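You operate a simulated robot arm through the tools that you are given. There is no shell and no other tool.

You are at the controls of a simulated robot arm. One attempt, no reset.

JOB
Set the grippers to the width on the product card and prove it with one jog.
Fine: free the wheel lock, lock it again, press RESET before JOG; the display ends on GRIP OK.

It is judged by the outcome, as a careful person would: the job done as asked, and still so three seconds after it is handed in. It fails if anything else is knocked over, pushed out of place, dropped, spilled or broken.

ROBOT AND FRAMES
A 7-joint arm with a two-finger parallel gripper, fixed in place. Base frame: the origin is on the floor under the middle of its stand, x ahead of it, y to its left, z up. Readings come in mm, degrees, newtons and seconds.
With the tool pointing down near the work surface it reaches from about 120 to 620 mm from the base axis. Its first joint turns from -66.0 to 66.0 degrees. Payload 2.4 kg.
The tool frame sits at the grasp point between the pads (the TCP): z along the fingers, y along the line on which they close. The tips reach 30 mm beyond it. The gripper opens to 94 mm. The fingers are 28 mm wide and 10 mm thick; the gripper's body (50 by 96 mm) begins 55 mm behind the TCP.
Orientation is that of the tool frame in the base frame, as [roll, pitch, yaw] about the fixed x, y, z axes, in that order (R = Rz(yaw) Ry(pitch) Rx(roll)). With the fingers straight down and closing along the base's y, the tool's x points along the base's -x, its y along +y and its z along -z.

CONTROLS
- The arm moves only by the tool step_arm. Its argument "commands" is a list of rows, each a list of 7 numbers: the turn, a rotation vector about the tool's x, y, z in units of 60 degrees (1.0 is 60 degrees), then the shift along the tool's x, y, z in units of 150 mm (1.0 is 150 mm), then the finger opening in mm, from 0 to 94. In form: [[wx, wy, wz, dx, dy, dz, jaw], ...]. A call has 1 to 20 rows; each row is the pose to reach, as a shift and turn from the pose commanded when the call began, along the tool's axes at that moment. A call with a number of a shift or a turn outside -1 to 1 is refused whole. A row lasts 0.2 s, in which the tool goes at most 50 mm and 8.6 degrees; a call with a longer step from one row to the next is refused whole, and so is a gripper value outside its range. Where a pose cannot be reached the arm comes as near as it can. A force on the tool above 50 N (or 10 N above the force at the start of the call, whichever is more), or a blocked arm, ends the call early, and 0.2 s more pass. Each finger travels about 153 mm/s and halts on what it meets, pressing with about 40 N; the grip force reading is that of the motor and also rises with nothing between the fingers. The clock runs only during rows and for 0.2 s after the last one: add rows that repeat a pose to give the fingers time. The reply holds the time, the measured pose of the TCP, the force on the tool along the base axes, the opening and the grip force, in the units named above and with some noise, with the torque about the TCP (base axes, N m) and any sound that the robot's microphone picked up, and new pictures: "pictures" is both (left out), scene, wrist or none.
- Cameras (640 x 400 px; columns grow to the right, rows downward): "scene" is fixed at [43.6, 474.3, 1459]; the picture's right is [-0.72, -0.69, 0.00], its down [-0.30, 0.31, -0.90] and it looks along [0.62, -0.65, -0.44] (base axes); focal length 345 px, centre (320, 200). "wrist" rides on the gripper at [76, 14, -103] in the tool frame; the picture's right is [-0.18, 0.98, 0.00], its down [-0.75, -0.14, -0.64] and it looks along [-0.63, -0.12, 0.77] (tool axes); focal length 243 px, centre (320, 200). There is no depth. A picture from a camera that has moved, and an enlarged one, comes with that camera's place and axes in the base frame and with its lens.
- zoom(camera, box): a new picture of the part [left, top, right, bottom] of that camera's present view, enlarged. It takes no simulated time.
- close_job(): hands the job in; it is judged then, once.

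Places have to be worked out from the pictures, the camera data and where the tool is seen. Open the gripper and draw the arm clear of the work before you hand the job in, unless the task says otherwise.

The tools are called as name(argument=value, ...) on one line, values as JSON. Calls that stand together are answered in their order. step_arm: Moves the arm, as the interface text tells. Its arguments: {"type":"object","properties":{"commands":{"type":"array","items":{"type":"array","items":{"type":"number"}}},"pictures":{"type":"string","enum":["both","scene","wrist","none"]}},"required":["commands"]} The other tools are called the same way: zoom (camera, box) takes an enlarged picture of a part of a camera's view; close_job () hands the job in.

At the start:

```text
t: 0.0
tool_pos: [394.2, -204.0, 1286.0]
orientation: [179.9, 0.1, -179.9]
ft_force: [-0.1, -0.2, 0.6]
torque: [0.01, 0.0, 0.0]
gripper_width: 94.1
finger_force: 0.1
```

scene: 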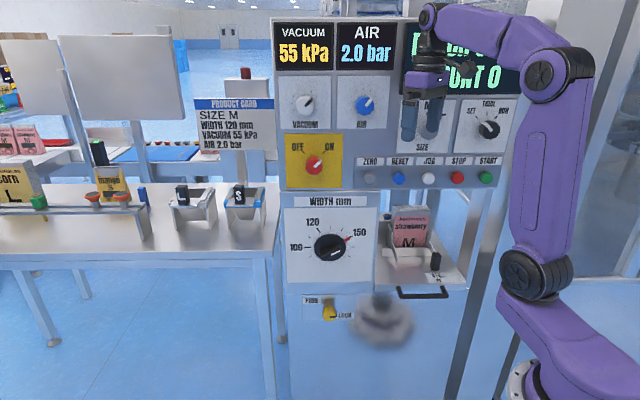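
wrist: 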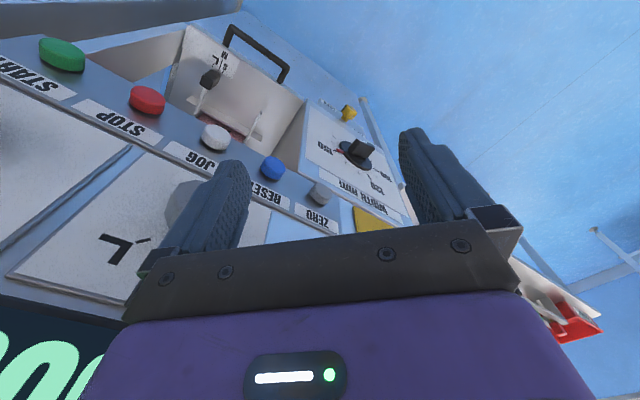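

The scene shows a product card (size M, width 120 mm), a width knob pointing near 150, a FREE/LOCK lever, and buttons. I'll zoom in to read these details before moving.

zoom(camera="scene", box=[270, 180, 430, 340])

zoom(camera="scene", box=[340, 20, 540, 200])

zoom(camera="scene", box=[180, 60, 360, 200])

zoom(camera="wrist", box=[240, 20, 440, 240])

```text
2.50 times, centred on (350, 260) of scene
camera zoom: at [43.6, 474.3, 1459.0], right [-0.72, -0.69, 0.0], down [-0.3, 0.31, -0.9], along [0.62, -0.65, -0.44], focal length 862 px, centre (245, 50)
```

zoom: 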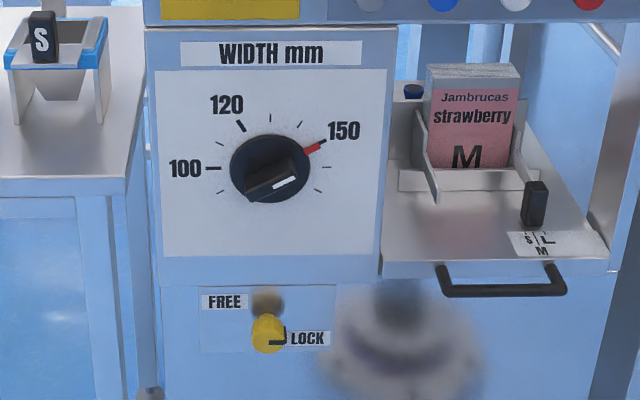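

```text
2.22 times, centred on (440, 110) of scene
camera zoom: at [43.6, 474.3, 1459.0], right [-0.72, -0.69, 0.0], down [-0.3, 0.31, -0.9], along [0.62, -0.65, -0.44], focal length 766 px, centre (53, 400)
```

zoom: 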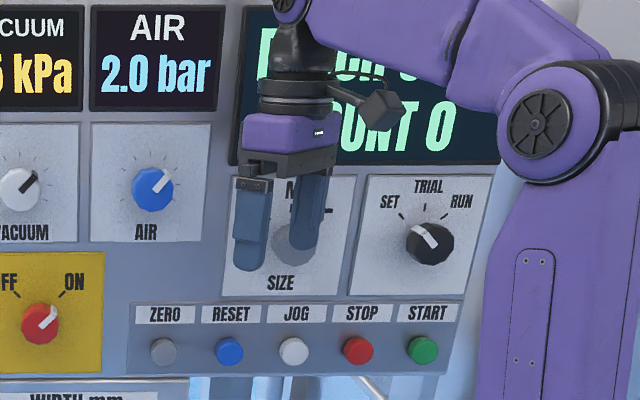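

```text
2.86 times, centred on (270, 130) of scene
camera zoom: at [43.6, 474.3, 1459.0], right [-0.72, -0.69, 0.0], down [-0.3, 0.31, -0.9], along [0.62, -0.65, -0.44], focal length 985 px, centre (463, 400)
```

zoom: 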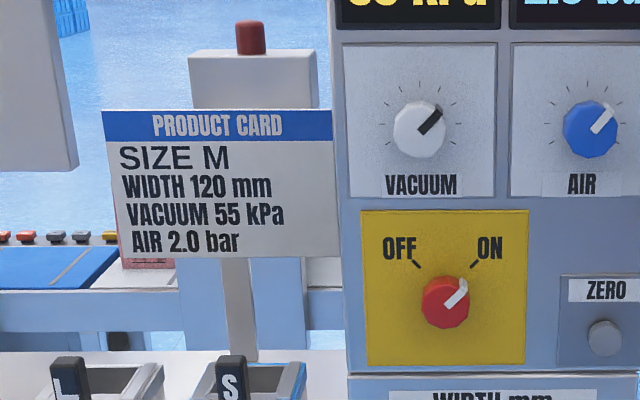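

```text
1.82 times, centred on (340, 130) of wrist
camera zoom: at [318.3, -190.2, 1387.7], right [0.18, 0.98, 0.0], down [0.75, -0.14, 0.64], along [0.63, -0.12, -0.77], focal length 441 px, centre (284, 327)
```

zoom: 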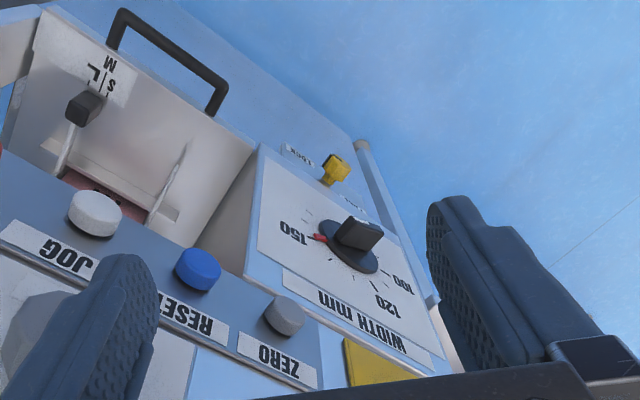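

The panel seems to face roughly along base azimuth 133°, about 530 mm from the base axis. I'll look closer at the lock lever, knob and scale before moving.

zoom(camera="scene", box=[295, 285, 375, 335])

zoom(camera="scene", box=[285, 210, 381, 270])

zoom(camera="wrist", box=[300, 90, 420, 165])

zoom(camera="wrist", box=[130, 60, 370, 210])

```text
8.00 times, centred on (335, 310) of scene
camera zoom: at [43.6, 474.3, 1459.0], right [-0.72, -0.69, 0.0], down [-0.3, 0.31, -0.9], along [0.62, -0.65, -0.44], focal length 2757 px, centre (200, -680)
```

zoom: 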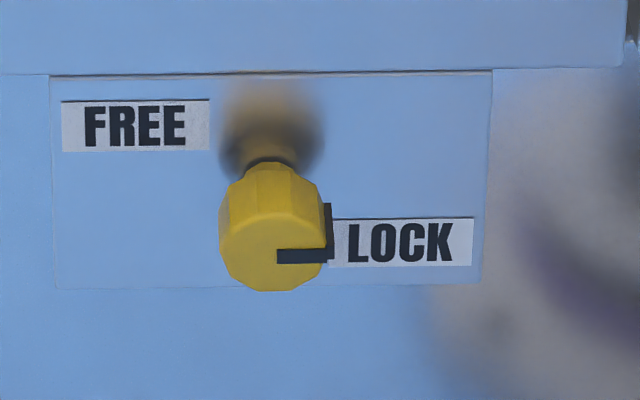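

```text
6.67 times, centred on (333, 240) of scene
camera zoom: at [43.6, 474.3, 1459.0], right [-0.72, -0.69, 0.0], down [-0.3, 0.31, -0.9], along [0.62, -0.65, -0.44], focal length 2298 px, centre (233, -67)
```

zoom: 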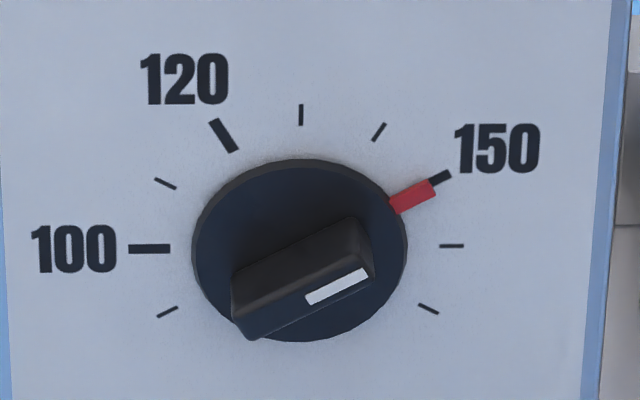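

```text
5.33 times, centred on (360, 128) of wrist
camera zoom: at [318.3, -190.2, 1387.7], right [0.18, 0.98, 0.0], down [0.75, -0.14, 0.64], along [0.63, -0.12, -0.77], focal length 1294 px, centre (107, 587)
```

zoom: 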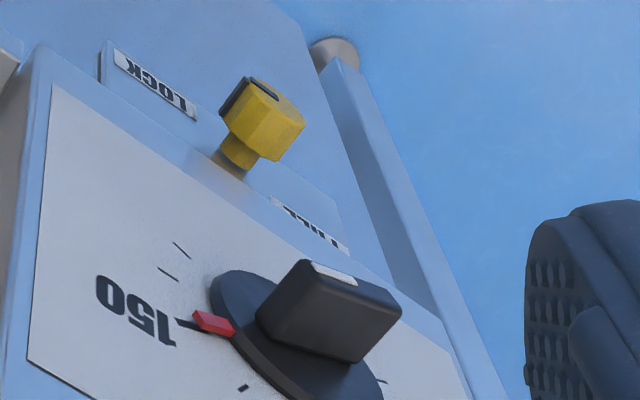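

```text
2.67 times, centred on (250, 135) of wrist
camera zoom: at [318.3, -190.2, 1387.7], right [0.18, 0.98, 0.0], down [0.75, -0.14, 0.64], along [0.63, -0.12, -0.77], focal length 647 px, centre (507, 373)
```

zoom: 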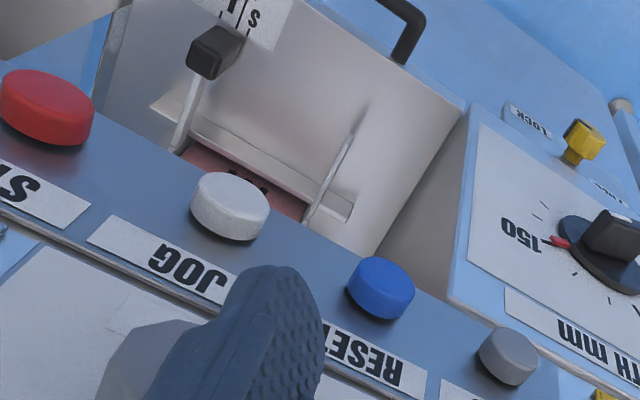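

From both views: panel faces azimuth ≈133.6° (into-panel direction m≈(0.69,-0.724,0)), wheel axis ≈(607,-159,886), lock knob head ≈(595,-145,643), RESET ≈(476,-282,1110), JOG ≈(420,-333,1112). First I swing the tool away from the panel and yaw it to line up with the panel normal.

step_arm(commands=[[0, 0, 0.129, -0.06, 0.09, 0.05, 94], [0, 0, 0.258, -0.13, 0.19, 0.12, 94], [0, 0, 0.387, -0.2, 0.29, 0.2, 94], [0, 0, 0.515, -0.27, 0.39, 0.3, 94], [0, 0, 0.644, -0.34, 0.49, 0.4, 94], [0, 0, 0.773, -0.42, 0.58, 0.5, 94]], pictures="both")

```text
t: 1.4
tool_pos: [457.4, -117.2, 1210.1]
orientation: [179.9, 0.0, 133.5]
ft_force: [0.2, -1.0, 0.2]
torque: [0.01, 0.01, 0.02]
gripper_width: 94.0
finger_force: 0.0
camera wrist: at [416.1, -51.7, 1312.3], right [0.84, 0.54, 0.0], down [0.42, -0.64, 0.64], along [0.35, -0.54, -0.77], focal length 243 px, centre (320, 200)
```

scene: 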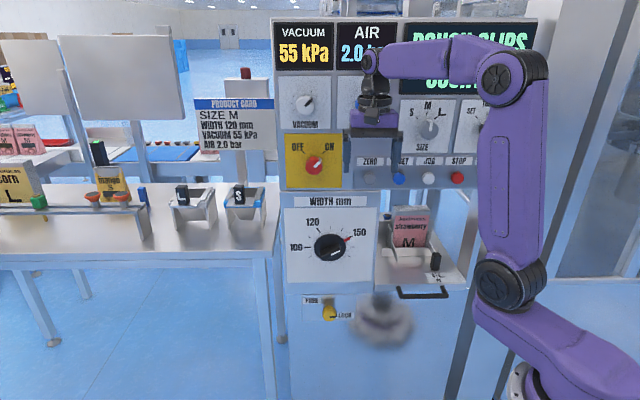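
wrist: 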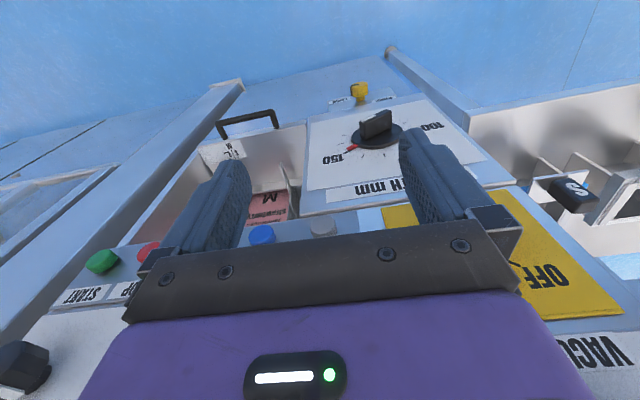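

The tool is now yawed to the panel normal, clear of the panel (d≈400 mm vs panel ≈545). Next I pitch the tool up toward horizontal, while sliding left toward the wheel/lock column and lowering.

step_arm(commands=[[0, -0.125, 0, 0, 0.06, 0.1, 94], [0, -0.25, 0, 0, 0.13, 0.2, 94], [0, -0.375, 0, 0, 0.2, 0.3, 94], [0, -0.5, 0, 0, 0.27, 0.4, 94], [0, -0.625, 0, 0, 0.34, 0.5, 94], [0, -0.75, 0, 0, 0.41, 0.6, 94], [0, -0.875, 0, 0, 0.48, 0.7, 94], [0, -1.0, 0, 0, 0.54, 0.8, 94]], pictures="both")

zoom(camera="scene", box=[400, 15, 540, 105])

```text
t: 3.2
tool_pos: [516.8, -60.9, 1090.3]
orientation: [-180.0, 59.9, 133.7]
ft_force: [-0.1, 0.9, 0.2]
torque: [0.0, -0.01, -0.04]
gripper_width: 94.3
finger_force: 0.0
camera wrist: at [439.3, 40.5, 1076.2], right [0.77, 0.61, 0.16], down [-0.23, 0.03, 0.97], along [0.59, -0.79, 0.16], focal length 243 px, centre (320, 200)
```

scene: 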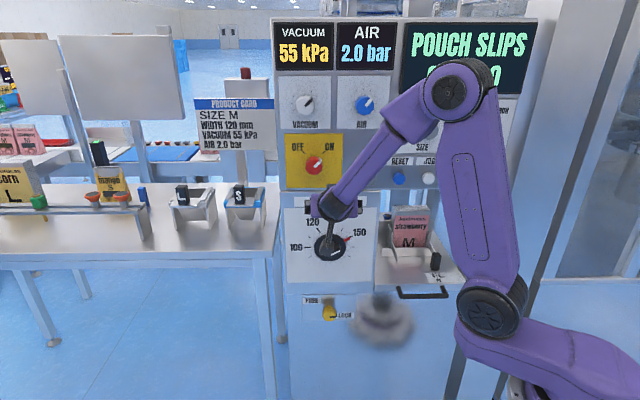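
wrist: 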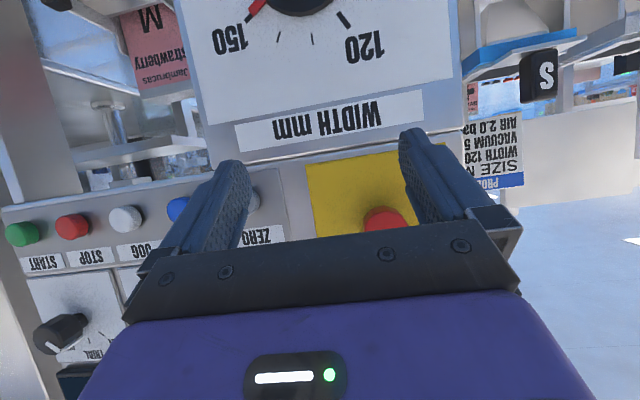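

```text
4.44 times, centred on (470, 60) of scene
camera zoom: at [43.6, 474.3, 1459.0], right [-0.72, -0.69, 0.0], down [-0.3, 0.31, -0.9], along [0.62, -0.65, -0.44], focal length 1532 px, centre (-347, 822)
```

zoom: 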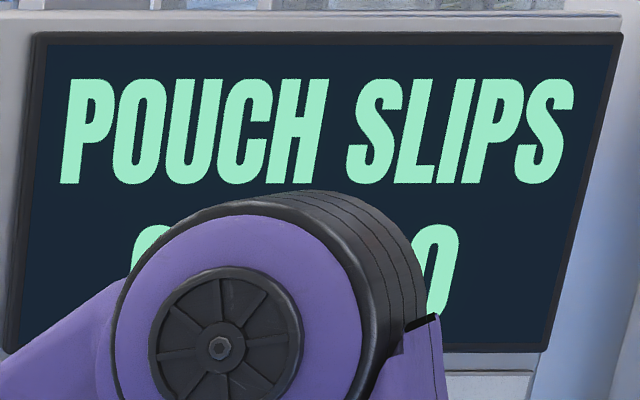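

Display reads POUCH SLIPS / COUNT 0; the pose is tracking well. I finish the pitch to horizontal and go further down.

step_arm(commands=[[0, -0.1, 0, 0.185, 0, 0.107, 94], [0, -0.2, 0, 0.37, 0, 0.213, 94], [0, -0.3, 0, 0.554, 0, 0.32, 94], [0, -0.4, 0, 0.739, 0, 0.427, 94], [0, -0.5, 0, 0.924, 0, 0.533, 94]], pictures="both")

```text
t: 4.4
tool_pos: [517.3, -75.3, 931.2]
orientation: [34.1, 89.7, -14.0]
ft_force: [-2.6, 9.1, -0.1]
torque: [0.03, 0.0, -0.29]
gripper_width: 94.1
finger_force: 0.0
camera wrist: at [460.0, 10.0, 854.2], right [0.73, 0.66, 0.19], down [-0.54, 0.39, 0.75], along [0.42, -0.65, 0.63], focal length 243 px, centre (320, 200)
```

scene: 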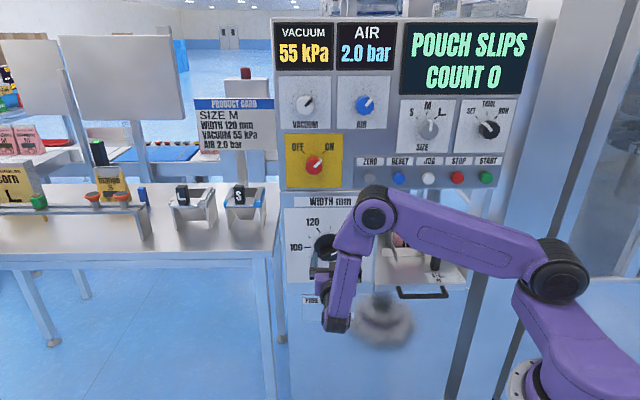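
wrist: 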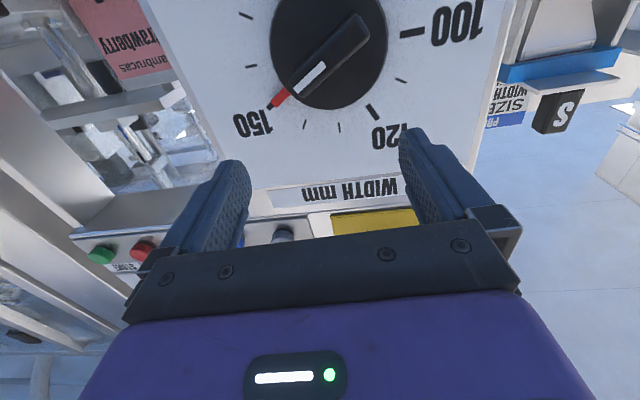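

The reading shows a small force and a ~14 mm offset from the commanded point, which may just be the arm still settling. I hold still for a moment to check.

step_arm(commands=[[0, 0, 0, 0, 0, 0, 94], [0, 0, 0, 0, 0, 0, 94], [0, 0, 0, 0, 0, 0, 94]], pictures="both")

```text
t: 5.2
tool_pos: [516.5, -63.1, 931.8]
orientation: [46.8, 89.9, 0.4]
ft_force: [-0.4, -0.3, 0.6]
torque: [0.03, 0.01, -0.01]
gripper_width: 94.1
finger_force: 0.0
camera wrist: at [455.6, 21.4, 854.3], right [0.71, 0.68, 0.18], down [-0.55, 0.37, 0.75], along [0.44, -0.64, 0.63], focal length 243 px, centre (320, 200)
```

scene: 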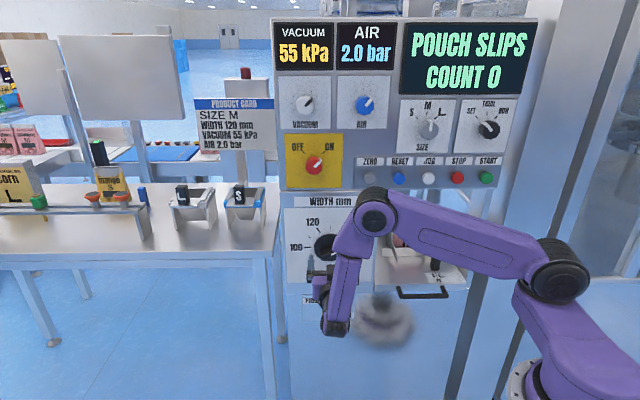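
wrist: 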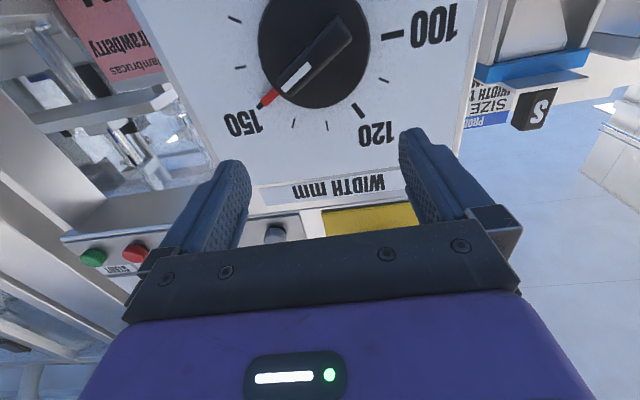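

The arm settled at the commanded point with no contact force; the tool is horizontal and facing the wheel. Now I descend toward the lock knob height, in two steps.

step_arm(commands=[[0, 0, 0, 0.13, 0, 0, 94], [0, 0, 0, 0.26, 0, 0, 94], [0, 0, 0, 0.39, 0, 0, 94], [0, 0, 0, 0.52, 0, 0, 94], [0, 0, 0, 0.65, 0, 0, 94], [0, 0, 0, 0.78, 0, 0, 94], [0, 0, 0, 0.9, 0, 0, 94], [0, 0, 0, 0.9, 0, 0, 94]], pictures="scene")

```text
t: 7.0
tool_pos: [515.6, -60.9, 796.6]
orientation: [54.8, 89.9, 8.4]
ft_force: [0.0, 0.2, 0.3]
torque: [0.01, -0.01, -0.01]
gripper_width: 94.0
finger_force: 0.1
```

scene: 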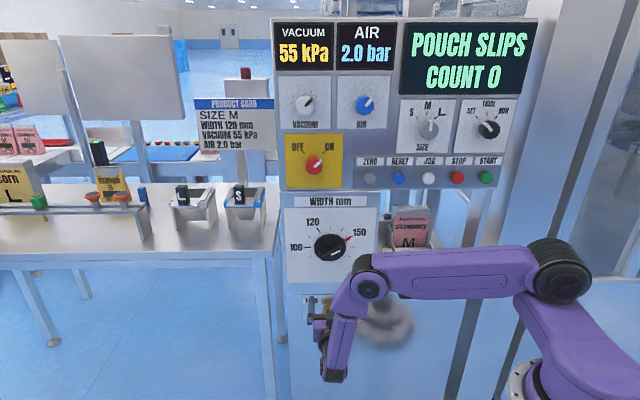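

Tracking is clean. I continue down to about z≈680 and look with the wrist camera.

step_arm(commands=[[0, 0, 0, 0.11, 0, 0, 94], [0, 0, 0, 0.22, 0, 0, 94], [0, 0, 0, 0.33, 0, 0, 94], [0, 0, 0, 0.44, 0, 0, 94], [0, 0, 0, 0.55, 0, 0, 94], [0, 0, 0, 0.66, 0, 0, 94], [0, 0, 0, 0.77, 0, 0, 94], [0, 0, 0, 0.77, 0, 0, 94]], pictures="both")

```text
t: 8.8
tool_pos: [517.0, -60.3, 697.6]
orientation: [56.1, 89.8, 9.7]
ft_force: [1.2, 0.7, 0.6]
torque: [-0.01, -0.02, 0.01]
gripper_width: 93.8
finger_force: 0.1
out of reach, approached as far as the arm can: row 7, 8
camera wrist: at [456.5, 22.4, 620.7], right [0.71, 0.68, 0.19], down [-0.55, 0.37, 0.75], along [0.44, -0.64, 0.63], focal length 243 px, centre (320, 200)
```

scene: 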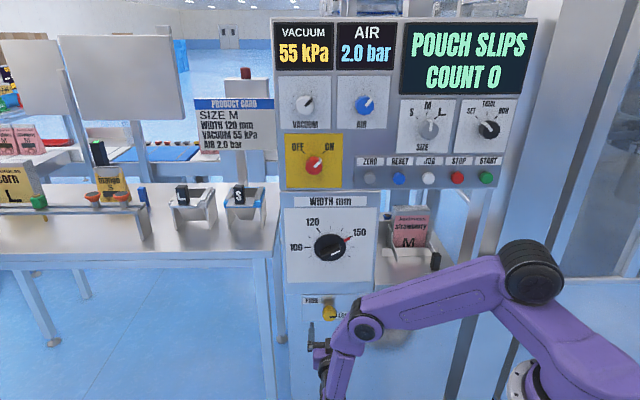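
wrist: 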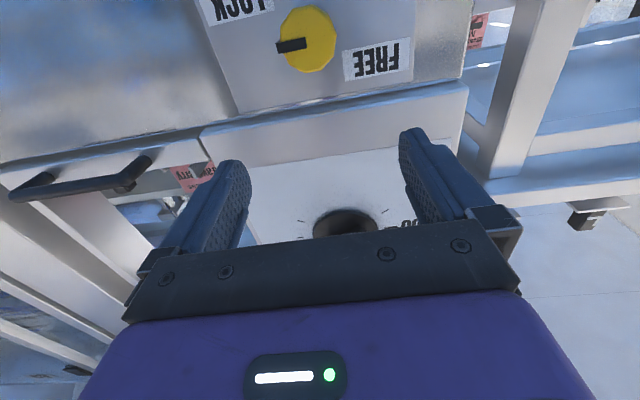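

The arm reports it can't go lower than z≈697 at this standoff, so reach is limited here. I zoom the wrist view on the lock knob to see its scale and refine its place.

zoom(camera="wrist", box=[190, 0, 430, 150])

zoom(camera="scene", box=[280, 230, 600, 400])

```text
2.67 times, centred on (310, 75) of wrist
camera zoom: at [456.5, 22.4, 620.7], right [0.71, 0.68, 0.19], down [-0.55, 0.37, 0.75], along [0.44, -0.64, 0.63], focal length 647 px, centre (347, 533)
```

zoom: 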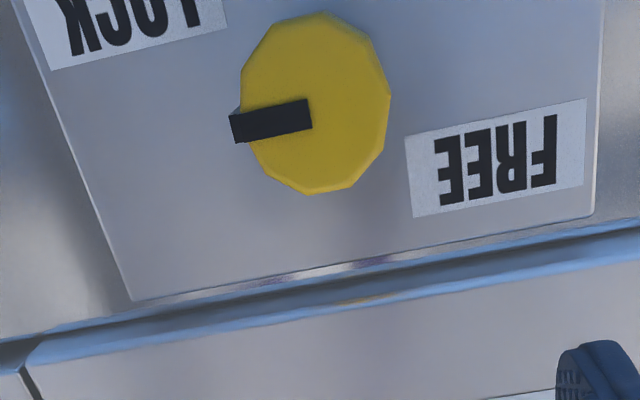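

```text
2.00 times, centred on (440, 315) of scene
camera zoom: at [43.6, 474.3, 1459.0], right [-0.72, -0.69, 0.0], down [-0.3, 0.31, -0.9], along [0.62, -0.65, -0.44], focal length 689 px, centre (80, -30)
```

zoom: 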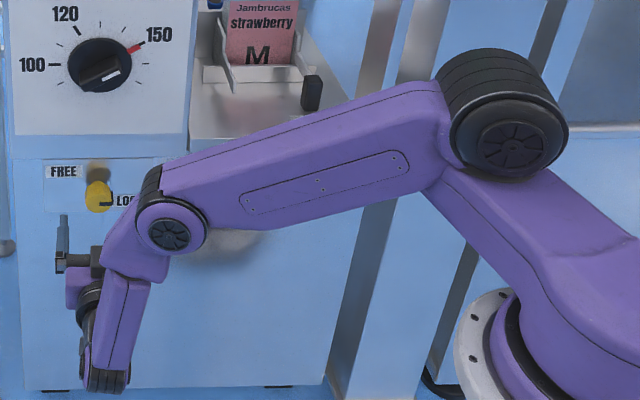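

The lock knob's round head is centred near u≈-332, z≈643, front at depth ≈515 (plate ≈549), pointer now pointing right at LOCK. I test whether the low height becomes reachable nearer the panel, moving in only 50 mm (tips stay ahead of the knob and above it).

step_arm(commands=[[0, 0, 0, 0, 0, 0.08, 94], [0, 0, 0, 0, 0, 0.16, 94], [0, 0, 0, 0, 0, 0.25, 94], [0, 0, 0, 0, 0, 0.33, 94], [0, 0, 0, 0, 0, 0.33, 94]], pictures="scene")

```text
t: 10.0
tool_pos: [552.4, -96.4, 697.0]
orientation: [129.2, 89.9, 82.9]
ft_force: [-0.2, -0.5, 0.2]
torque: [0.01, 0.01, 0.02]
gripper_width: 93.9
finger_force: 0.1
```

scene: 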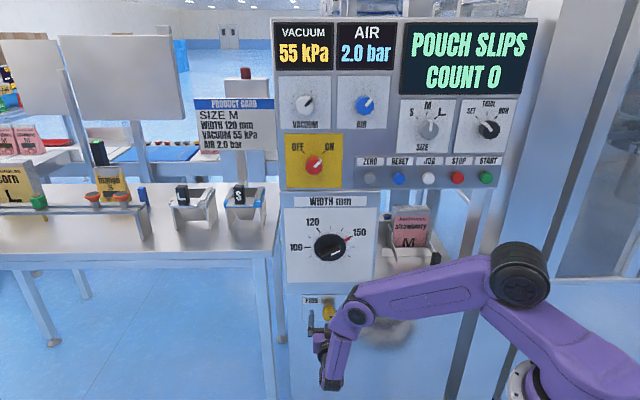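

No out-of-reach notice here at depth 451, z≈697. I now try descending toward the knob's height of 643 from this standoff (tips at depth 481, still 34 mm short of the knob).

step_arm(commands=[[0, 0, 0, 0.06, 0, 0, 94], [0, 0, 0, 0.12, 0, 0, 94], [0, 0, 0, 0.18, 0, 0, 94], [0, 0, 0, 0.24, 0, 0, 94], [0, 0, 0, 0.3, 0, 0, 94], [0, 0, 0, 0.36, 0, 0, 94], [0, 0, 0, 0.36, 0, 0, 94]], pictures="both")

```text
t: 11.6
tool_pos: [551.9, -96.8, 698.3]
orientation: [-61.7, 90.0, -108.1]
ft_force: [-0.2, 0.5, -0.4]
torque: [0.0, 0.01, 0.04]
gripper_width: 94.0
finger_force: 0.1
out of reach, approached as far as the arm can: row 1, 2, 3, 4, 5, 6, 7
camera wrist: at [491.4, -12.2, 620.9], right [0.71, 0.68, 0.18], down [-0.55, 0.37, 0.75], along [0.44, -0.64, 0.63], focal length 243 px, centre (320, 200)
```

scene: 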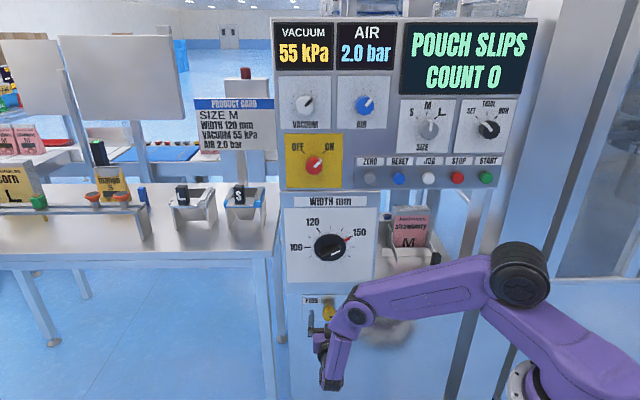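
wrist: 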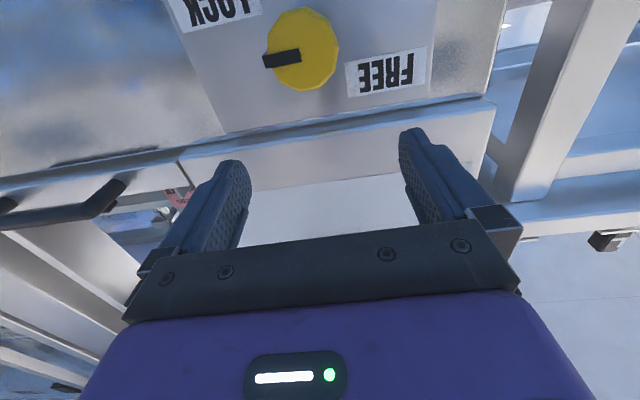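

Height z≈697 is the floor with a level tool here (wrist centre is at the same height). Tilting the tool nose-down 30° raises the wrist ~100 mm, while the finger pads still lie parallel to the knob's axis; I tilt in place now.

step_arm(commands=[[0, 0.1, 0, 0, 0, 0, 94], [0, 0.2, 0, 0, 0, 0, 94], [0, 0.3, 0, 0, 0, 0, 94], [0, 0.4, 0, 0, 0, 0, 94], [0, 0.5, 0, 0, 0, 0, 94], [0, 0.5, 0, 0, 0, 0, 94]], pictures="scene")

```text
t: 13.0
tool_pos: [552.6, -96.4, 698.5]
orientation: [179.9, 60.0, 133.6]
ft_force: [-0.1, 0.7, -0.6]
torque: [-0.04, 0.0, 0.02]
gripper_width: 94.2
finger_force: 0.1
```

scene: 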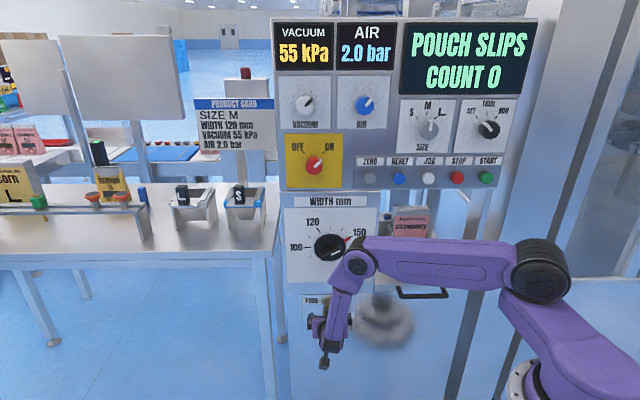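

The tilt worked cleanly. Now I lower to about z≈648 with this tilt to see if it is reachable.

step_arm(commands=[[0, 0, 0, 0.06, 0, 0.035, 94], [0, 0, 0, 0.12, 0, 0.07, 94], [0, 0, 0, 0.18, 0, 0.104, 94], [0, 0, 0, 0.24, 0, 0.139, 94], [0, 0, 0, 0.289, 0, 0.167, 94], [0, 0, 0, 0.289, 0, 0.167, 94]], pictures="both")

```text
t: 14.4
tool_pos: [554.4, -95.7, 647.9]
orientation: [180.0, 60.0, 133.5]
ft_force: [0.5, -0.2, -0.4]
torque: [-0.02, -0.02, 0.01]
gripper_width: 94.0
finger_force: 0.0
camera wrist: at [476.4, 6.7, 632.0], right [0.77, 0.61, 0.16], down [-0.23, 0.03, 0.97], along [0.59, -0.79, 0.16], focal length 243 px, centre (320, 200)
```

scene: 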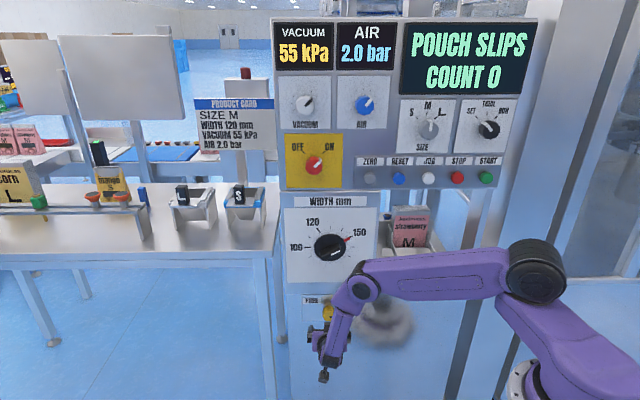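
wrist: 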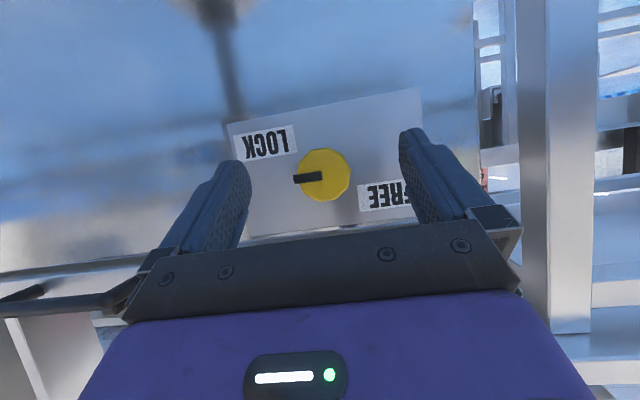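

z≈648 is reachable with the tilt. I zoom the wrist view to locate the knob precisely between the fingers.

zoom(camera="wrist", box=[220, 80, 430, 240])

```text
2.50 times, centred on (325, 160) of wrist
camera zoom: at [476.4, 6.7, 632.0], right [0.77, 0.61, 0.16], down [-0.23, 0.03, 0.97], along [0.59, -0.79, 0.16], focal length 606 px, centre (308, 300)
```

zoom: 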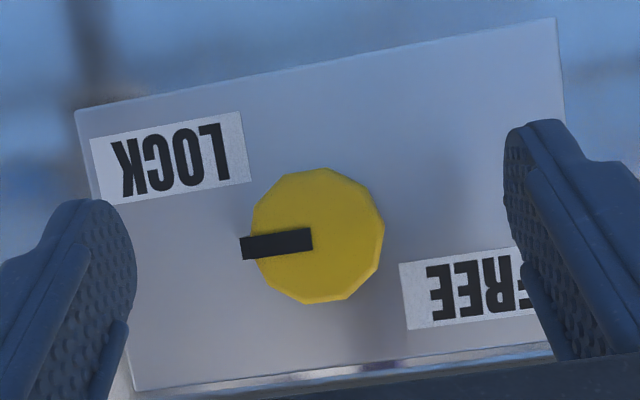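

Knob head front centre now fixes at u≈-333, z≈644, depth≈515 — only 2 mm off my finger midline. I advance with open fingers to straddle the head (TCP depth ≈507, z≈653; tips ≈9 mm short of the plate).

step_arm(commands=[[0, 0, 0, -0.043, -0.003, 0.06, 94], [0, 0, 0, -0.085, -0.006, 0.121, 94], [0, 0, 0, -0.128, -0.009, 0.181, 94], [0, 0, 0, -0.17, -0.012, 0.242, 94], [0, 0, 0, -0.213, -0.015, 0.302, 94], [0, 0, 0, -0.213, -0.015, 0.302, 94]], pictures="both")

zoom(camera="wrist", box=[200, 40, 440, 240])

```text
t: 15.8
tool_pos: [589.3, -136.8, 653.7]
orientation: [180.0, 60.1, 133.7]
ft_force: [-0.1, -0.4, 0.5]
torque: [-0.02, -0.01, 0.02]
gripper_width: 94.2
finger_force: 0.2
camera wrist: at [511.5, -36.0, 638.0], right [0.77, 0.61, 0.16], down [-0.23, 0.03, 0.97], along [0.59, -0.79, 0.16], focal length 243 px, centre (320, 200)
```

scene: 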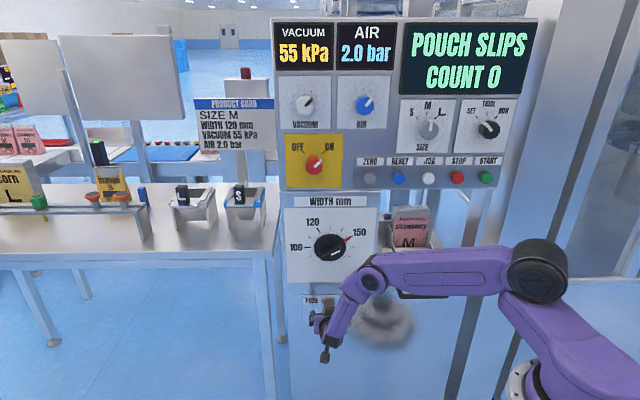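
wrist: 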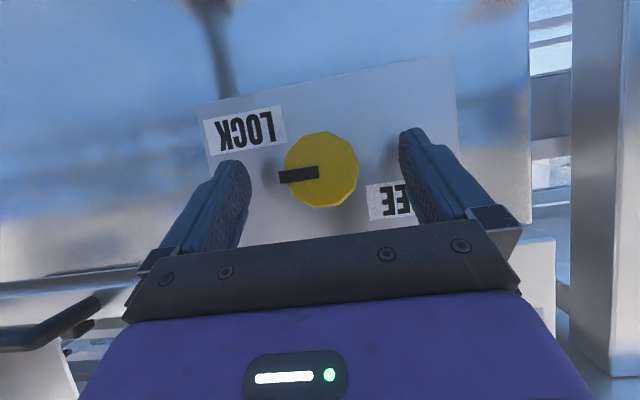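

```text
2.00 times, centred on (320, 140) of wrist
camera zoom: at [511.5, -36.0, 638.0], right [0.77, 0.61, 0.16], down [-0.23, 0.03, 0.97], along [0.59, -0.79, 0.16], focal length 485 px, centre (320, 320)
```

zoom: 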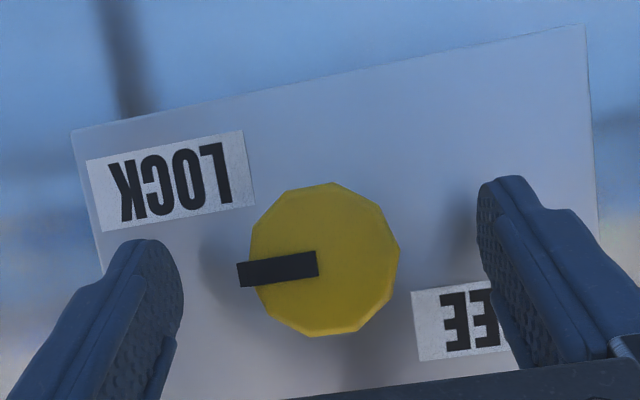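

The head is centred between the open fingers, but the pointer tip sticks out on the right where a finger would land. I rotate the whole tool 45° clockwise about the knob's own axis (fingers open) so the pads will close on clean facets and leave room for a counter-clockwise turn.

step_arm(commands=[[-0.0625, 0, 0.1083, 0.0005, -0.001, 0.0003, 94], [-0.125, 0, 0.2165, 0.002, -0.01, 0.001, 94], [-0.1875, 0, 0.3248, 0.0044, -0.018, 0.0025, 94], [-0.25, 0, 0.433, 0.0077, -0.026, 0.0045, 94], [-0.3125, 0, 0.5413, 0.012, -0.033, 0.007, 94], [-0.375, 0, 0.6495, 0.017, -0.04, 0.01, 94], [-0.375, 0, 0.6495, 0.017, -0.04, 0.01, 94]], pictures="both")

```text
t: 16.8
tool_pos: [614.4, -131.3, 657.5]
orientation: [137.4, 50.6, 96.7]
ft_force: [-3.0, 2.4, -0.1]
torque: [-0.05, -0.11, 0.13]
gripper_width: 93.7
finger_force: 0.0
out of reach, approached as far as the arm can: row 3, 4
stopped in row 4: the force on the tool passed its limit at 75 N (the readings are from after the stop); the commanded pose is now the measured one
camera wrist: at [541.7, -25.0, 652.8], right [0.67, 0.48, 0.57], down [-0.51, -0.25, 0.82], along [0.53, -0.84, 0.08], focal length 243 px, centre (320, 200)
```

scene: 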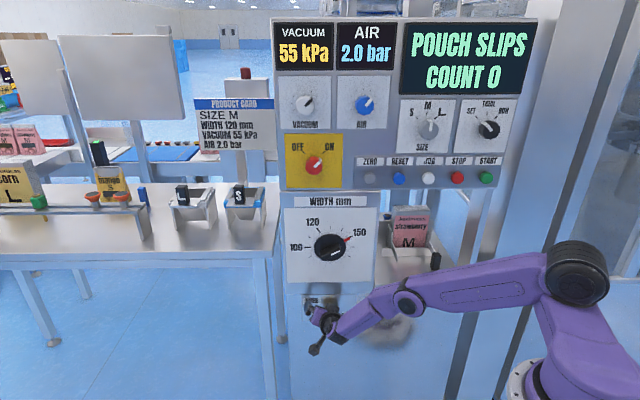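
wrist: 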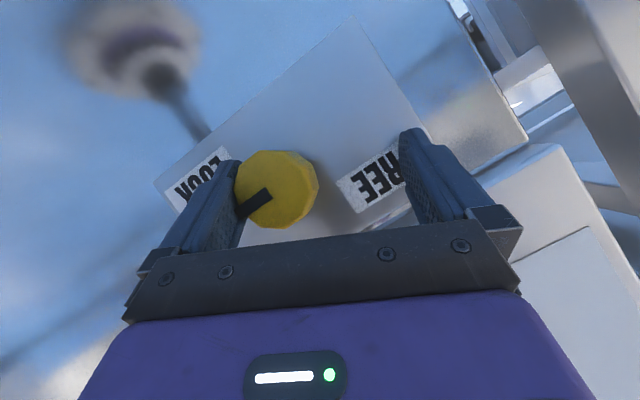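

The rotation ran into a joint limit (last wrist roll, by my kinematic estimate) and a finger brushed the knob before stopping; the pointer still reads LOCK. I centre the fingers off the knob, back straight out along the knob's axis and undo the roll.

step_arm(commands=[[0, 0, 0, 0, -0.06, 0, 94], [0, 0, 0, 0.034, -0.12, -0.057, 94], [0.054, -0.002, -0.092, 0.085, -0.15, -0.144, 94], [0.108, -0.005, -0.183, 0.135, -0.15, -0.23, 94], [0.161, -0.007, -0.275, 0.186, -0.15, -0.316, 94], [0.215, -0.01, -0.366, 0.237, -0.15, -0.402, 94], [0.215, -0.01, -0.366, 0.237, -0.15, -0.402, 94]], pictures="both")

```text
t: 18.4
tool_pos: [551.0, -93.7, 648.5]
orientation: [-180.0, 59.4, 132.1]
ft_force: [0.7, 0.3, -0.4]
torque: [-0.01, -0.01, 0.0]
gripper_width: 94.0
finger_force: 0.2
out of reach, approached as far as the arm can: row 1, 2, 3
camera wrist: at [476.2, 9.6, 635.5], right [0.79, 0.59, 0.16], down [-0.22, 0.03, 0.98], along [0.57, -0.81, 0.15], focal length 243 px, centre (320, 200)
```

scene: 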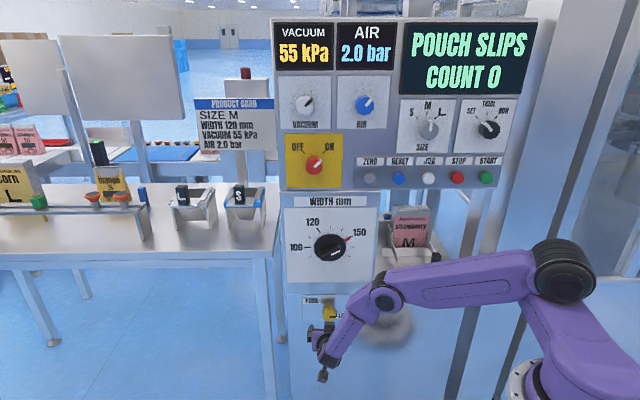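
wrist: 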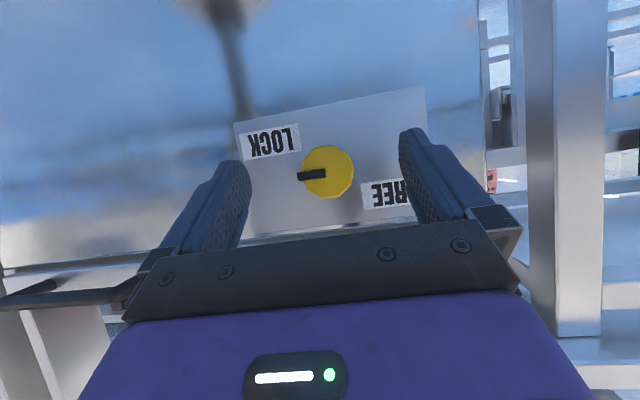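

Clear again, pointer still at LOCK. I'll roll the gripper −180° about its own axis (it is symmetric) so the last joint returns to mid-range; first 60°.

step_arm(commands=[[0, 0, -0.125, 0, 0, -0.05, 94], [0, 0, -0.25, 0, 0, -0.1, 94], [0, 0, -0.375, 0, 0, -0.15, 94], [0, 0, -0.5, 0, 0, -0.2, 94], [0, 0, -0.625, 0, 0, -0.2, 94], [0, 0, -0.75, 0, 0, -0.2, 94], [0, 0, -0.875, 0, 0, -0.2, 94], [0, 0, -1.0, 0, 0, -0.2, 94]], pictures="scene")

```text
t: 20.2
tool_pos: [533.7, -74.8, 663.1]
orientation: [-124.4, 25.4, -154.1]
ft_force: [0.3, -0.7, -0.9]
torque: [0.0, -0.03, -0.02]
gripper_width: 93.9
finger_force: 0.0
```

scene: 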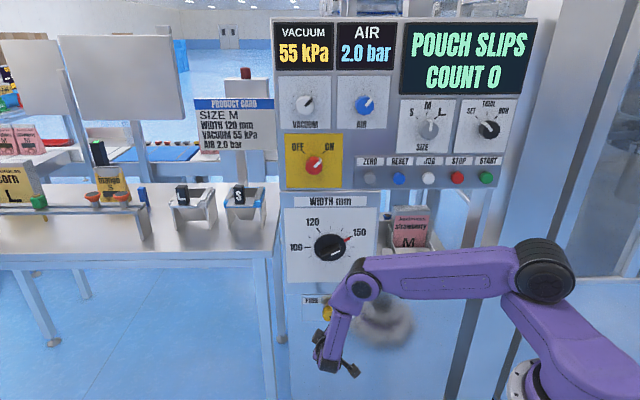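

The first 60° went freely with no contact. I continue with the next 60° of roll.

step_arm(commands=[[0, 0, -0.125, 0, 0, 0, 94], [0, 0, -0.25, 0, 0, 0, 94], [0, 0, -0.375, 0, 0, 0, 94], [0, 0, -0.5, 0, 0, 0, 94], [0, 0, -0.625, 0, 0, 0, 94], [0, 0, -0.75, 0, 0, 0, 94], [0, 0, -0.875, 0, 0, 0, 94], [0, 0, -1.0, 0, 0, 0, 94]], pictures="none")

```text
t: 22.0
tool_pos: [534.1, -73.3, 664.2]
orientation: [-124.3, -25.5, -121.3]
ft_force: [-0.5, -0.3, -0.3]
torque: [0.03, -0.05, 0.01]
gripper_width: 93.8
finger_force: 0.0
```

Going well; the last 60° brings the camera to the top side of the gripper.

step_arm(commands=[[0, 0, -0.125, 0, 0, 0, 94], [0, 0, -0.25, 0, 0, 0, 94], [0, 0, -0.375, 0, 0, 0, 94], [0, 0, -0.5, 0, 0, 0, 94], [0, 0, -0.625, 0, 0, 0, 94], [0, 0, -0.75, 0, 0, 0, 94], [0, 0, -0.875, 0, 0, 0, 94], [0, 0, -1.0, 0, 0, 0, 94], [0, 0, -1.0, 0, 0, 0, 94]], pictures="both")

```text
t: 24.0
tool_pos: [534.3, -74.1, 663.4]
orientation: [179.9, -59.4, -47.9]
ft_force: [-0.1, 0.4, -0.6]
torque: [0.0, 0.01, -0.05]
gripper_width: 94.0
finger_force: 0.0
camera wrist: at [490.1, -47.7, 781.6], right [-0.79, -0.59, -0.16], down [-0.53, 0.79, -0.32], along [0.32, -0.17, -0.93], focal length 243 px, centre (320, 200)
```

scene: 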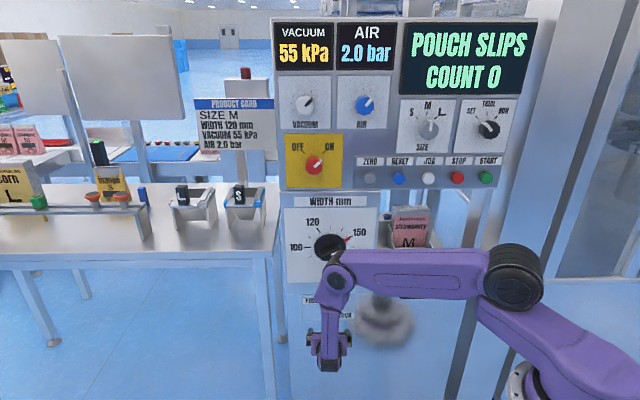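
wrist: 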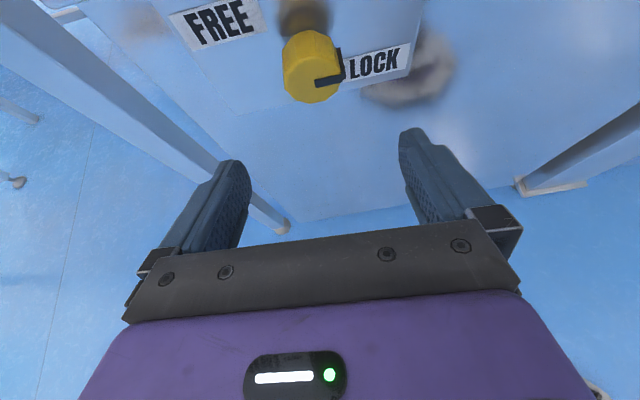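

Camera is now on top and the view upright; the last joint should have room both ways. I test levelling the tool here (TCP depth ≈422, z≈663) to see whether a straight-on approach is now reachable.

step_arm(commands=[[0.004, 0.1, -0.0025, 0, 0, 0, 94], [0.008, 0.2, -0.005, 0, 0, 0, 94], [0.012, 0.3, -0.0075, 0, 0, 0, 94], [0.016, 0.4, -0.01, 0, 0, 0, 94], [0.0217, 0.5, -0.0125, 0, 0, 0, 94], [0.0217, 0.5, -0.0125, 0, 0, 0, 94]], pictures="both")

```text
t: 25.4
tool_pos: [535.4, -77.8, 684.7]
orientation: [173.5, -87.9, -40.1]
ft_force: [-0.3, -0.1, -0.2]
torque: [0.0, 0.02, 0.0]
gripper_width: 94.3
finger_force: 0.1
out of reach, approached as far as the arm can: row 4, 5, 6
camera wrist: at [456.0, -14.8, 763.6], right [-0.72, -0.67, -0.18], down [-0.36, 0.58, -0.73], along [0.6, -0.46, -0.66], focal length 243 px, centre (320, 200)
```

scene: 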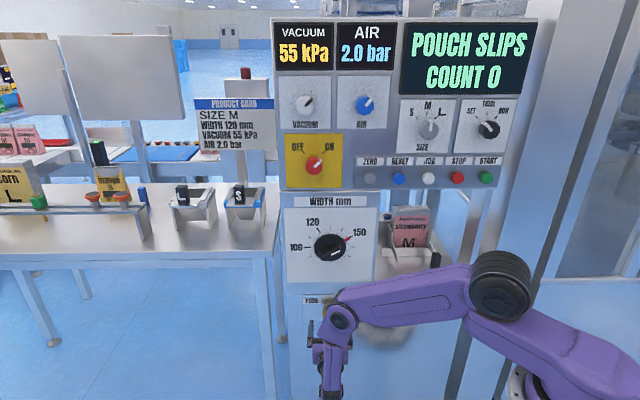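
wrist: 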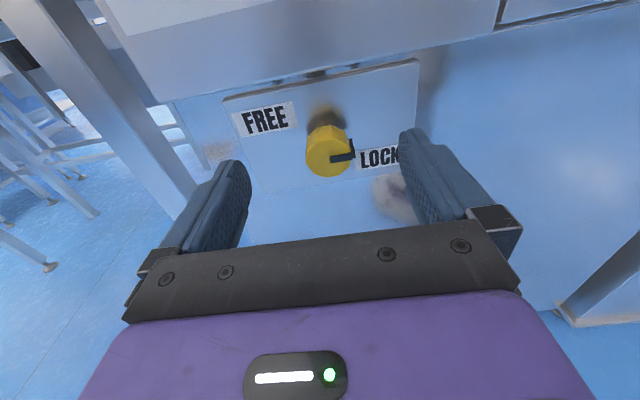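

The wrist can't go lower than ≈690 however it's rolled, so a nose-down tilt is needed; with the roll joint now mid-range it should allow turning. I tilt back to 30° nose-down at a 65 mm standoff in front of the knob.

step_arm(commands=[[0, -0.093, 0, -0.04, 0, 0.023, 94], [0, -0.187, 0, -0.08, 0, 0.046, 94], [0, -0.28, 0, -0.12, 0, 0.068, 94], [0, -0.373, 0, -0.16, 0, 0.091, 94], [0, -0.467, 0, -0.2, 0, 0.114, 94], [0, -0.467, 0, -0.2, 0, 0.114, 94]], pictures="wrist")

```text
t: 26.8
tool_pos: [546.2, -90.5, 654.3]
orientation: [179.5, -61.2, -45.7]
ft_force: [1.4, 0.1, -0.8]
torque: [0.0, 0.0, 0.0]
gripper_width: 94.0
finger_force: 0.0
camera wrist: at [500.1, -61.0, 769.6], right [-0.77, -0.62, -0.16], down [-0.54, 0.77, -0.35], along [0.34, -0.19, -0.92], focal length 243 px, centre (320, 200)
```

wrist: 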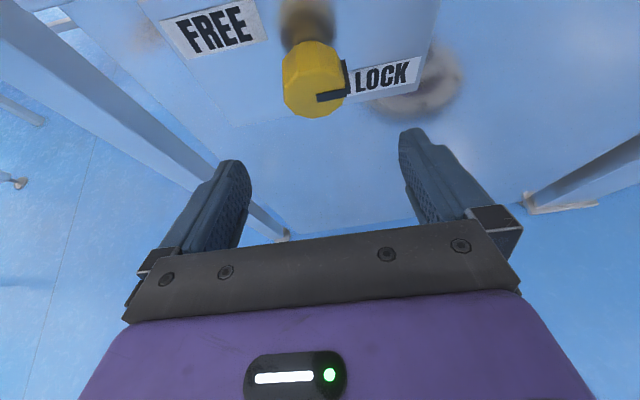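

Standoff is good (TCP on the knob's axis line). I now test the 45° clockwise roll about the knob's axis in free space, fingers open, to see if it's reachable.

step_arm(commands=[[0.06, 0, 0.11, 0, 0.009, 0, 94], [0.12, 0, 0.219, -0.002, 0.018, 0.001, 94], [0.181, 0, 0.329, -0.005, 0.027, 0.003, 94], [0.241, 0, 0.438, -0.008, 0.035, 0.005, 94], [0.301, 0, 0.548, -0.013, 0.043, 0.007, 94], [0.3615, 0, 0.657, -0.018, 0.0495, 0.01, 94], [0.3615, 0, 0.657, -0.018, 0.0495, 0.01, 94]], pictures="both")

```text
t: 28.4
tool_pos: [541.7, -92.4, 651.4]
orientation: [-115.5, -38.4, -98.5]
ft_force: [0.1, -0.2, -1.0]
torque: [0.0, -0.03, 0.0]
gripper_width: 93.8
finger_force: 0.0
camera wrist: at [437.9, -120.1, 722.7], right [-0.48, -0.34, -0.81], down [-0.39, 0.91, -0.15], along [0.79, 0.24, -0.57], focal length 243 px, centre (320, 200)
```

scene: 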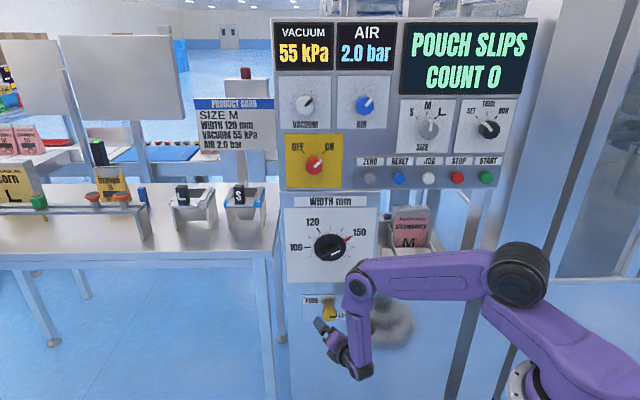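
wrist: 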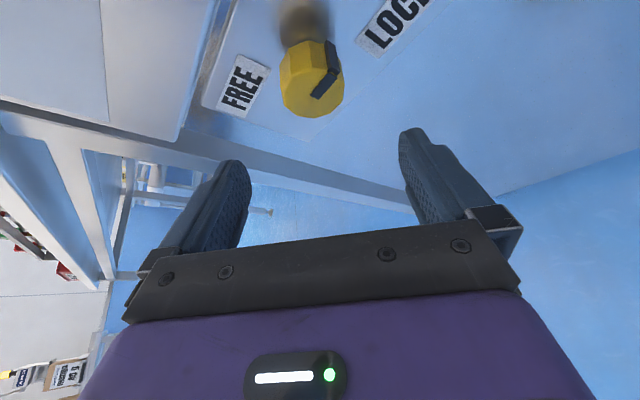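

The 45° pre-roll is reachable. I zoom in to refine the knob's position from this viewpoint before moving in.

zoom(camera="wrist", box=[220, 0, 430, 130])

```text
3.05 times, centred on (325, 65) of wrist
camera zoom: at [437.9, -120.1, 722.7], right [-0.48, -0.34, -0.81], down [-0.39, 0.91, -0.15], along [0.79, 0.24, -0.57], focal length 739 px, centre (305, 611)
```

zoom: 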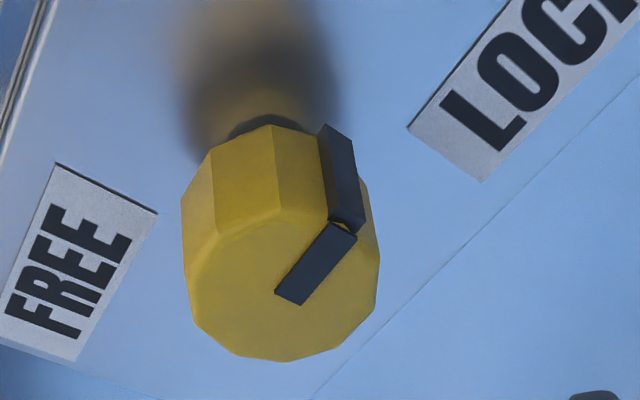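

Knob centre refines to u≈-332.5, z≈644.4. I narrow the fingers to 70 mm (clear of the ledge above) and advance 66 mm along the knob axis.

step_arm(commands=[[0, 0, 0, 0, 0.005, 0, 70], [0, 0, 0, 0.0449, 0.01, 0.076, 70], [0, 0, 0, 0.09, 0.016, 0.152, 70], [0, 0, 0, 0.135, 0.016, 0.228, 70], [0, 0, 0, 0.18, 0.016, 0.304, 70], [0, 0, 0, 0.2245, 0.016, 0.38, 70], [0, 0, 0, 0.2245, 0.016, 0.38, 70]], pictures="both")

zoom(camera="wrist", box=[200, 60, 440, 220])

```text
t: 30.0
tool_pos: [584.1, -146.6, 652.5]
orientation: [-115.7, -38.6, -98.5]
ft_force: [0.2, 0.0, -0.1]
torque: [-0.08, 0.03, 0.0]
gripper_width: 69.9
finger_force: 0.1
camera wrist: at [481.2, -171.1, 723.3], right [-0.48, -0.34, -0.81], down [-0.39, 0.91, -0.15], along [0.79, 0.24, -0.57], focal length 243 px, centre (320, 200)
```

scene: 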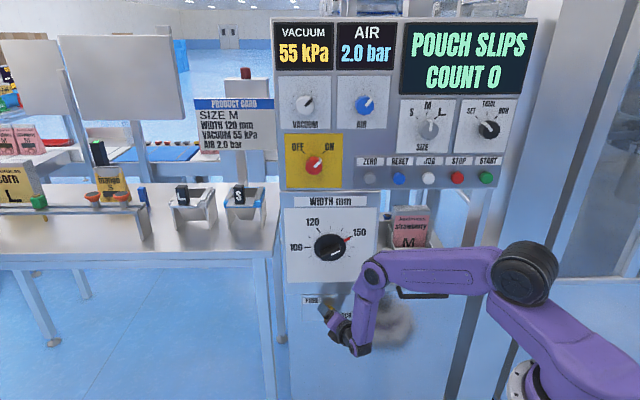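
wrist: 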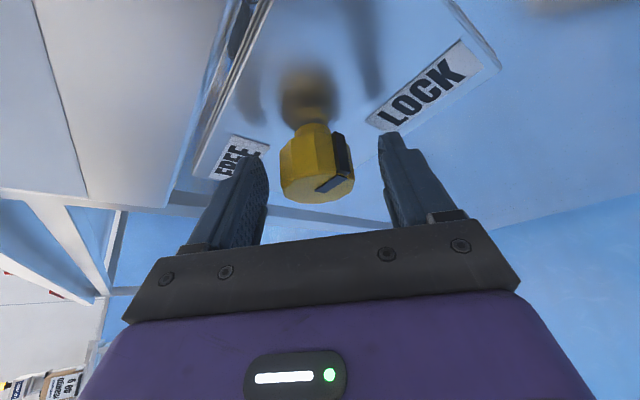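

```text
2.50 times, centred on (320, 140) of wrist
camera zoom: at [481.2, -171.1, 723.3], right [-0.48, -0.34, -0.81], down [-0.39, 0.91, -0.15], along [0.79, 0.24, -0.57], focal length 606 px, centre (320, 350)
```

zoom: 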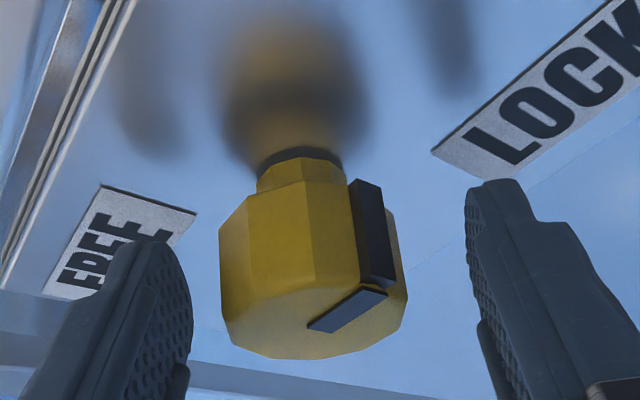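

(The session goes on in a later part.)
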